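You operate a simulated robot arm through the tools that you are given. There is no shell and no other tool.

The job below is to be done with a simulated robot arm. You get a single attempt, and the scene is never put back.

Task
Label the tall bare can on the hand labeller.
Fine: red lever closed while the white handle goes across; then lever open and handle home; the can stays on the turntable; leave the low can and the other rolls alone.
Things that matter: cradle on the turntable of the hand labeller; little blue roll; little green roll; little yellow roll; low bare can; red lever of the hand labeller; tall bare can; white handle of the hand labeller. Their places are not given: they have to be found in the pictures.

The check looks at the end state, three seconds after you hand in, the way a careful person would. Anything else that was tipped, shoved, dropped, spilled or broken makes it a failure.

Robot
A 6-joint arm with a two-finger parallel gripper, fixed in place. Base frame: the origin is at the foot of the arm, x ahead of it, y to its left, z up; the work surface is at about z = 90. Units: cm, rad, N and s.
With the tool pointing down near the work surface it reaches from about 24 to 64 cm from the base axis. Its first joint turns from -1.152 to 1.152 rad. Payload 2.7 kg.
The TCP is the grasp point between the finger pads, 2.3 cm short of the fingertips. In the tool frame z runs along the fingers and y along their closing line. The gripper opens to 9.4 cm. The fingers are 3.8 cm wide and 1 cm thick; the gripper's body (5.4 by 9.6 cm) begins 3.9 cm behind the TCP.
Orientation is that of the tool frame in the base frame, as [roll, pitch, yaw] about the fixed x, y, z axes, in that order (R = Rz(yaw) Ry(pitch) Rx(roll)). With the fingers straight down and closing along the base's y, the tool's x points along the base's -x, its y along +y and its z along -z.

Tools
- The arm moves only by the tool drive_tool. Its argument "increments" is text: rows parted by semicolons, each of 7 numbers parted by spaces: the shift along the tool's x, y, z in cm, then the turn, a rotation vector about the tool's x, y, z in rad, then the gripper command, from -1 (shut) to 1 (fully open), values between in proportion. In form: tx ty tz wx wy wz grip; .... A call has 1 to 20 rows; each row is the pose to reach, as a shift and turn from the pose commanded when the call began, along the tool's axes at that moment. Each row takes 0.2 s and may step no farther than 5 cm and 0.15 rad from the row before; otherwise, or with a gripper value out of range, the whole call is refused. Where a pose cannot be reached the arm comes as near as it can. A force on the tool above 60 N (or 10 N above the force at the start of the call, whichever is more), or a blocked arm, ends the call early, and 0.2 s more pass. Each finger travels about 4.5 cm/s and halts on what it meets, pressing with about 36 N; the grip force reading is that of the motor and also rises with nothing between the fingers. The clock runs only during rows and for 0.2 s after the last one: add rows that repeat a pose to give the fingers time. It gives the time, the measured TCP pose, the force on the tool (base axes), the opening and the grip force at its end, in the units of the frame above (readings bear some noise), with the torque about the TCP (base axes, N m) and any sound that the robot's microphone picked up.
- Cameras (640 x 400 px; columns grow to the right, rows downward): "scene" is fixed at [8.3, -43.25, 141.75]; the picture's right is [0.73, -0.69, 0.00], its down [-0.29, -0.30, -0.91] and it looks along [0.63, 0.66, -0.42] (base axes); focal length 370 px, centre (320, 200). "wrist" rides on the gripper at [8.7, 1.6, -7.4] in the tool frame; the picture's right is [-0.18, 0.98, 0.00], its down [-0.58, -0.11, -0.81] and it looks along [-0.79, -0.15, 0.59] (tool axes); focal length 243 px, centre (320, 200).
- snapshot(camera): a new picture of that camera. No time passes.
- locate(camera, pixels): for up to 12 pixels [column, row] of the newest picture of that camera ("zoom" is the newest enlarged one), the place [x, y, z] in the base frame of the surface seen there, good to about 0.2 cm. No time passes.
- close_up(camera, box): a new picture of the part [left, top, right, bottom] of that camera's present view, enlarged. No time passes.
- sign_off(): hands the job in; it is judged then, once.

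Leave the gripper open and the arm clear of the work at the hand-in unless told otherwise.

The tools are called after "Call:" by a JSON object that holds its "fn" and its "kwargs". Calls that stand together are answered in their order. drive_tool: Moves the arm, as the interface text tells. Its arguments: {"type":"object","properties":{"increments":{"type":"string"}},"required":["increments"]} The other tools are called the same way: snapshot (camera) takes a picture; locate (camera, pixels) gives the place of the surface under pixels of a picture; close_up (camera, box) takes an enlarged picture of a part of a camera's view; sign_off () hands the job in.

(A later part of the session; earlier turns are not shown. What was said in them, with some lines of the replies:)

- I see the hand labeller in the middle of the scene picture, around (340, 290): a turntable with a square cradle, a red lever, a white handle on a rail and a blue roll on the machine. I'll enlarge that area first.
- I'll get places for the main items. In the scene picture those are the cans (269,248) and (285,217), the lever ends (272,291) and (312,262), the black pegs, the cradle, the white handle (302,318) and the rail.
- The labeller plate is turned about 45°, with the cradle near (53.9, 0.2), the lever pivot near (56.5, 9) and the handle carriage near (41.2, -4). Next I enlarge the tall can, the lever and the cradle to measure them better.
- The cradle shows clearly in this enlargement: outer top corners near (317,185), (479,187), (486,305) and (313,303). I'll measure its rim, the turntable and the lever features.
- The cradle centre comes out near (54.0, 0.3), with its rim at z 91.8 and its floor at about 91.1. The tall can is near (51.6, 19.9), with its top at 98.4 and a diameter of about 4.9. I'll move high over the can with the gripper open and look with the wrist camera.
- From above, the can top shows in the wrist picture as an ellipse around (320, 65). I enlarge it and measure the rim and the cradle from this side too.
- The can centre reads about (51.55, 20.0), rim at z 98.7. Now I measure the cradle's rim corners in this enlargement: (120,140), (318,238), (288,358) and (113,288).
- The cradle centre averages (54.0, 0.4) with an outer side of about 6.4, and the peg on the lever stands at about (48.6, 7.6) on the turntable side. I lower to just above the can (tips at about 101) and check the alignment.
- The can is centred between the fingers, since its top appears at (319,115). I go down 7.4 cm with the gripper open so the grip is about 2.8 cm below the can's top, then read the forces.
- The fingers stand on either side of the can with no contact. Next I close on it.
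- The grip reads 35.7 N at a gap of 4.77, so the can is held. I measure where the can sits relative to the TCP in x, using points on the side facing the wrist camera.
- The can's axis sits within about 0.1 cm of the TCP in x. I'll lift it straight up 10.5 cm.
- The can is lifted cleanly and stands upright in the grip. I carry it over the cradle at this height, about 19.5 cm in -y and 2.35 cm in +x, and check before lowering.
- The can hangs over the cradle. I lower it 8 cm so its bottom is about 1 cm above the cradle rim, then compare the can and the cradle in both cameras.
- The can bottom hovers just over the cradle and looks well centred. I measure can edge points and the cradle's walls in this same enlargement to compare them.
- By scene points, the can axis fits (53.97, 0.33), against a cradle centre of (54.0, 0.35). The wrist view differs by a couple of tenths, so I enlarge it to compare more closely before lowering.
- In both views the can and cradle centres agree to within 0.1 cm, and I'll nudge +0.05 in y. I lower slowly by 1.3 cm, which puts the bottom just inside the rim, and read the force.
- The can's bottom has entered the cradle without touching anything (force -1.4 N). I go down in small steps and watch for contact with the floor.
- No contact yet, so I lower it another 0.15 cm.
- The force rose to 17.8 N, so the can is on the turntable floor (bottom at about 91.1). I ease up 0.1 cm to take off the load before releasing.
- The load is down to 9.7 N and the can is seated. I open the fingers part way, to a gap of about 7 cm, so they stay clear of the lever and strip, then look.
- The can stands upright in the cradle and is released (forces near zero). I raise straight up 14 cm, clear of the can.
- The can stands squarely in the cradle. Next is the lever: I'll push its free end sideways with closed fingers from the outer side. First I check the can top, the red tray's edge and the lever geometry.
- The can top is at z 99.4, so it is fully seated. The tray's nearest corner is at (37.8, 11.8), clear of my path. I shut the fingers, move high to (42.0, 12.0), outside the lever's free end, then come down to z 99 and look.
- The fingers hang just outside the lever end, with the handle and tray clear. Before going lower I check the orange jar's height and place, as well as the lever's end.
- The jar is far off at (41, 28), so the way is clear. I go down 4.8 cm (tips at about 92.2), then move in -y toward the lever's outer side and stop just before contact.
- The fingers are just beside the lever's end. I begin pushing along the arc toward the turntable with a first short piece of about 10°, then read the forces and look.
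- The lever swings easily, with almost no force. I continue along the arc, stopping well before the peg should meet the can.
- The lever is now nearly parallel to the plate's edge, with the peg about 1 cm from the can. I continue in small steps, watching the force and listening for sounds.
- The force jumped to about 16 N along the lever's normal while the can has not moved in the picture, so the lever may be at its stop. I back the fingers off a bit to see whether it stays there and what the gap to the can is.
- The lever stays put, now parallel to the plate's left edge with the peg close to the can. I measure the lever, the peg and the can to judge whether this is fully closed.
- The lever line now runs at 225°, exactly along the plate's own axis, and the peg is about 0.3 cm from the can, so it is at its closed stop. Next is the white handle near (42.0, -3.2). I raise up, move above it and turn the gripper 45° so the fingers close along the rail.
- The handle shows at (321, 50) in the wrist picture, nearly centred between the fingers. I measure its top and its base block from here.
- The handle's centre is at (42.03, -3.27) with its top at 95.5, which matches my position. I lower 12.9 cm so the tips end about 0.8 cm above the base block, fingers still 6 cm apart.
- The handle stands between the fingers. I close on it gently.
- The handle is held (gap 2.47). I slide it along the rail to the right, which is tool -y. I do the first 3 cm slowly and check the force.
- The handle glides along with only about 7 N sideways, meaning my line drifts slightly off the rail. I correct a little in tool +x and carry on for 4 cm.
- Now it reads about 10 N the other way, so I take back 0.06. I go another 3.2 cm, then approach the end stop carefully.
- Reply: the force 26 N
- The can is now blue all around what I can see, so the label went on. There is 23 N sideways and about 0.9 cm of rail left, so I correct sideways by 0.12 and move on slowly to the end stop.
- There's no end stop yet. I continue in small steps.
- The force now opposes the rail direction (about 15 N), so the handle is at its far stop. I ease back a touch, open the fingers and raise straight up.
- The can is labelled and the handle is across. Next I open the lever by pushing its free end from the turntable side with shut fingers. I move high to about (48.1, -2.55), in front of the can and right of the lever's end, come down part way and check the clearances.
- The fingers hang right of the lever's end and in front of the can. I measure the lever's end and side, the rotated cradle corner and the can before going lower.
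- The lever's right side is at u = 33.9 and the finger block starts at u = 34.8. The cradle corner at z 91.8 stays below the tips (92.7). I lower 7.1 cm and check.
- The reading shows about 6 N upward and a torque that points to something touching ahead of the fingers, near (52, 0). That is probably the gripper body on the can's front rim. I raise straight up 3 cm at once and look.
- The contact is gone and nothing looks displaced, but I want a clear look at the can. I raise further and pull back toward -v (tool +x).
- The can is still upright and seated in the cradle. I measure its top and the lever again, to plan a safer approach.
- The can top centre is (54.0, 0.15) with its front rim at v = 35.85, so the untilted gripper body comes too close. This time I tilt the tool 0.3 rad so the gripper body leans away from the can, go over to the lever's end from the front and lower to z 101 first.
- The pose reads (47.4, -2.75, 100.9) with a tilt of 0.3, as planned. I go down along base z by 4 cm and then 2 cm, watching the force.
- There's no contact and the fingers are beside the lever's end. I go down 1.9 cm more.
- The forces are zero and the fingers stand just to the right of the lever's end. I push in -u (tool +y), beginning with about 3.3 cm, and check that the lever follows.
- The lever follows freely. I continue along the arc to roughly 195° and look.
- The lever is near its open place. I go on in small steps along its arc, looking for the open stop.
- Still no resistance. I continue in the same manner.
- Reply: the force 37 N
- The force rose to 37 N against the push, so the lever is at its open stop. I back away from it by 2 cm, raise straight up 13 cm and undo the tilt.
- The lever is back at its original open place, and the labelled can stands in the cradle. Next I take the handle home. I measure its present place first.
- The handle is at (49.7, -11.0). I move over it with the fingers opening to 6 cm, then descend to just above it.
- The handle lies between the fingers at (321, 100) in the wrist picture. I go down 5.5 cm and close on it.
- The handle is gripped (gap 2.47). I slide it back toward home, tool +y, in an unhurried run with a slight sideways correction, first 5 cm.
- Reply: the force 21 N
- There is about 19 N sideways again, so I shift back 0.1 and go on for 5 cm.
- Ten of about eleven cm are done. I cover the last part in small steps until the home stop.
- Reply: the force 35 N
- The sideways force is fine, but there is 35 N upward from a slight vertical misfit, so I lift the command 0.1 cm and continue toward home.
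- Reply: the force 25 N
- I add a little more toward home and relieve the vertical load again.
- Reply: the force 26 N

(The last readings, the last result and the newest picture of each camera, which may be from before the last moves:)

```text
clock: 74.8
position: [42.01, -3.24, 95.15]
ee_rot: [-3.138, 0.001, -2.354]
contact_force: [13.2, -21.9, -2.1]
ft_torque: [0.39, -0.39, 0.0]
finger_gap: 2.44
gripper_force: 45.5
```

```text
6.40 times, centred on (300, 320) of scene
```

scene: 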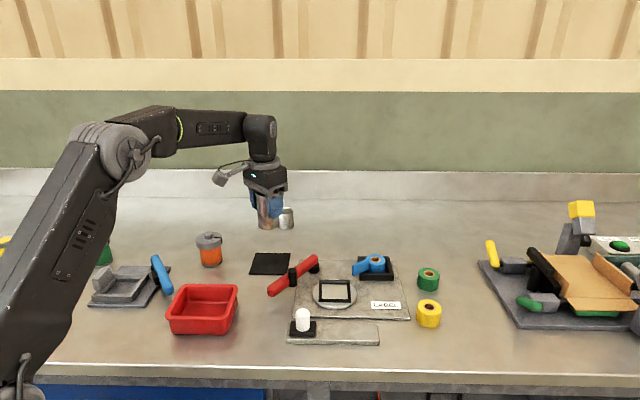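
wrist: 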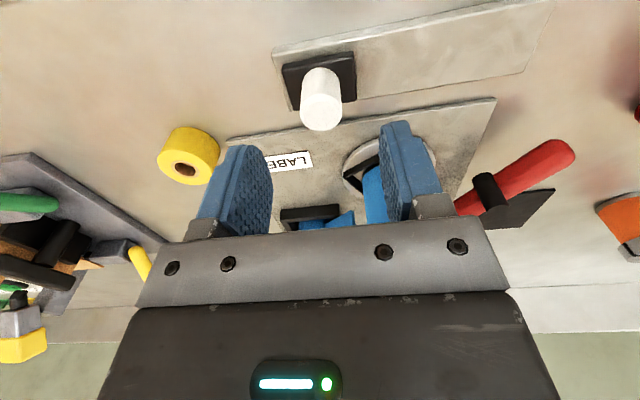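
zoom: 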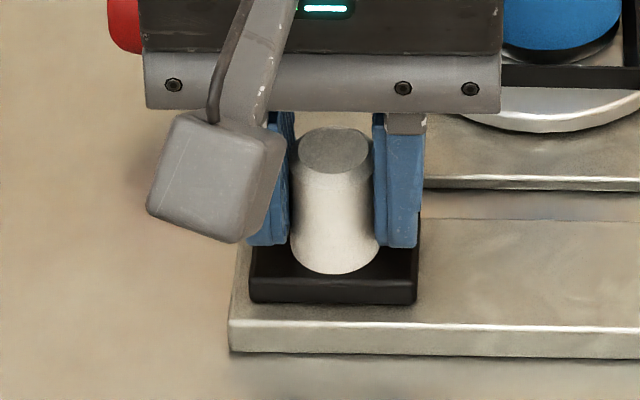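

About 25 N now opposes along the rail at (42.0, -3.24), the handle's original place, so it is home. I ease off, open and raise straight up.

Call:
{"fn": "drive_tool", "kwargs": {"increments": "0 -0.1 0 0 0 0 -1; 0 -0.1 0 0 0 0 -0.35; 0 -0.1 0 0 0 0 0; 0 -0.1 0 0 0 0 0.28; 0 -0.1 0 0 0 0 0.28; 0 -0.1 0 0 0 0 0.28; 0 -0.1 -2 0 0 0 0.28; 0 -0.1 -5 0 0 0 0.28; 0 -0.1 -8.5 0 0 0 0.28; 0 -0.1 -12 0 0 0 0.28; 0 -0.1 -15 0 0 0 0.28; 0 -0.1 -15 0 0 0 0.28"}}

Call:
{"fn": "snapshot", "kwargs": {"camera": "scene"}}

Call:
{"fn": "snapshot", "kwargs": {"camera": "wrist"}}

Call:
{"fn": "close_up", "kwargs": {"camera": "scene", "box": [240, 210, 420, 350]}}

```text
clock: 77.4
position: [41.9, -2.96, 110.46]
ee_rot: [-3.139, 0.0, -2.356]
contact_force: [-0.2, -0.2, 0.4]
ft_torque: [-0.02, 0.02, 0.01]
finger_gap: 6.02
gripper_force: 0.1
```

```text
taken
```

scene: 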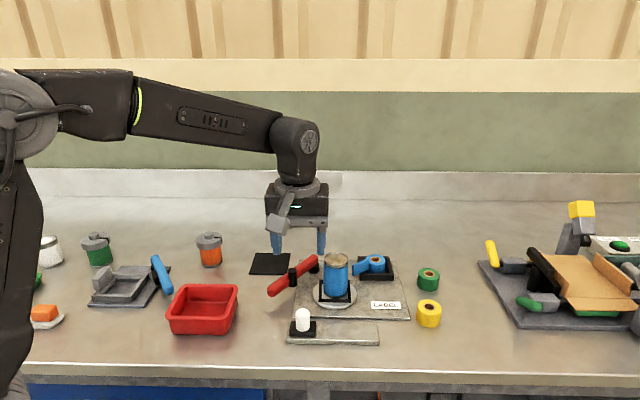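

```text
taken
```

wrist: 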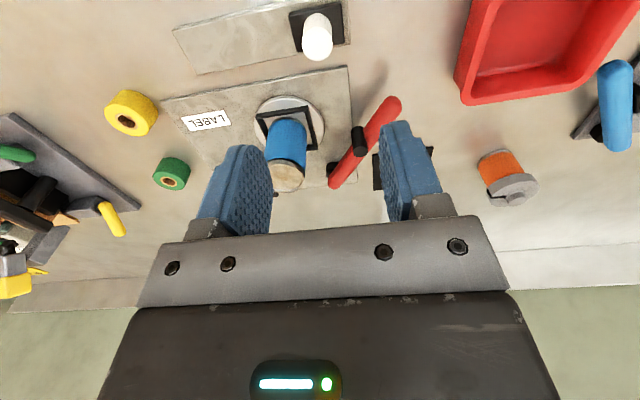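

```text
2.86 times, centred on (330, 280) of scene
```

zoom: 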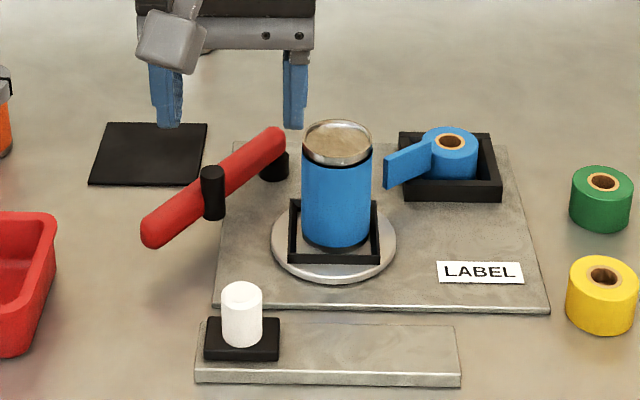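

The handle is home, the lever is open, the can stands labelled in the cradle, and the rolls are untouched. I now move the arm up and back, open the gripper fully and take a last look at everything, including the low can.

Call:
{"fn": "drive_tool", "kwargs": {"increments": "0 0 -3 0 0 0.1 0.6; 1 -1 -6 0 0 0.23 1; 2.5 -3 -8 0 0 0.36 1; 4 -5 -8 0 0 0.49 1; 5 -7 -8 0 0 0.62 1; 6 -8 -8 0 0 0.74 1; 6 -8 -8 0 0 0.785 1; 6 -8 -8 0 0 0.785 1"}}

Call:
{"fn": "snapshot", "kwargs": {"camera": "scene"}}

Call:
{"fn": "close_up", "kwargs": {"camera": "scene", "box": [230, 195, 430, 345]}}

Call:
{"fn": "close_up", "kwargs": {"camera": "wrist", "box": [240, 0, 640, 240]}}

```text
clock: 79.2
position: [43.43, -12.86, 118.31]
ee_rot: [-3.139, 0.003, -3.14]
contact_force: [0.3, -0.9, -0.3]
ft_torque: [0.01, -0.04, -0.03]
finger_gap: 9.4
gripper_force: 0.1
```

```text
taken
```

scene: 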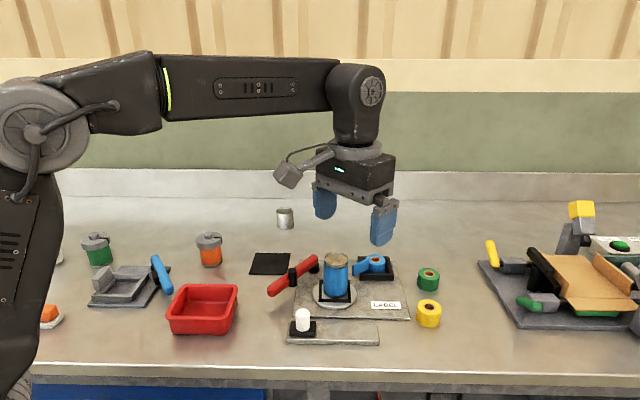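

```text
2.67 times, centred on (330, 270) of scene
```

zoom: 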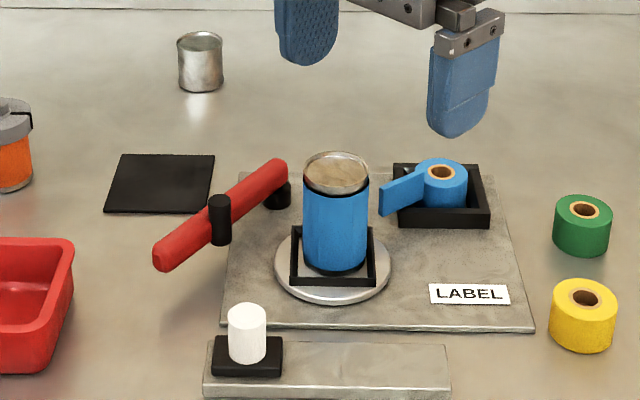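

```text
1.60 times, centred on (440, 120) of wrist
```

zoom: 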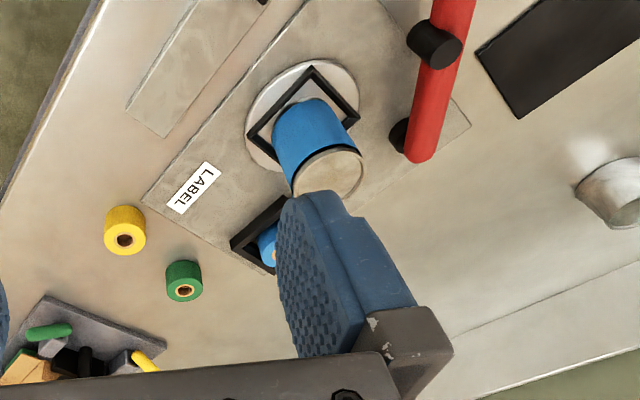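

Everything is in order:
- **Tall can:** it is labelled and upright in the cradle on the turntable.
- **Labeller:** the red lever is open at its original place and the white handle is home.
- **Other items:** the low can, the green and yellow rolls and the tray are where they were, and the blue roll is still in its holder.
- **Arm:** the gripper is open and clear of the work.

I hand in now.

Call:
{"fn": "sign_off", "kwargs": {}}

```text
The job is handed in.
```

The tall can now has its blue label and stands upright in the cradle on the turntable. I closed the red lever before moving the white handle across. Then I opened the lever and brought the handle home until it met its stop.

While I was setting up to open the lever, something touched the gripper at about 6 N; I think it was the gripper body on the can's front rim. I raised the gripper at once, and afterwards the can was still upright and seated. For the second try I tilted the gripper away from the can, and there was no contact.

In the last pictures the low can, the green and yellow rolls and the tray are where they started, and the blue roll is still in its holder. I only saw the label from the two cameras' sides, so I haven't confirmed that it goes all the way round the back.
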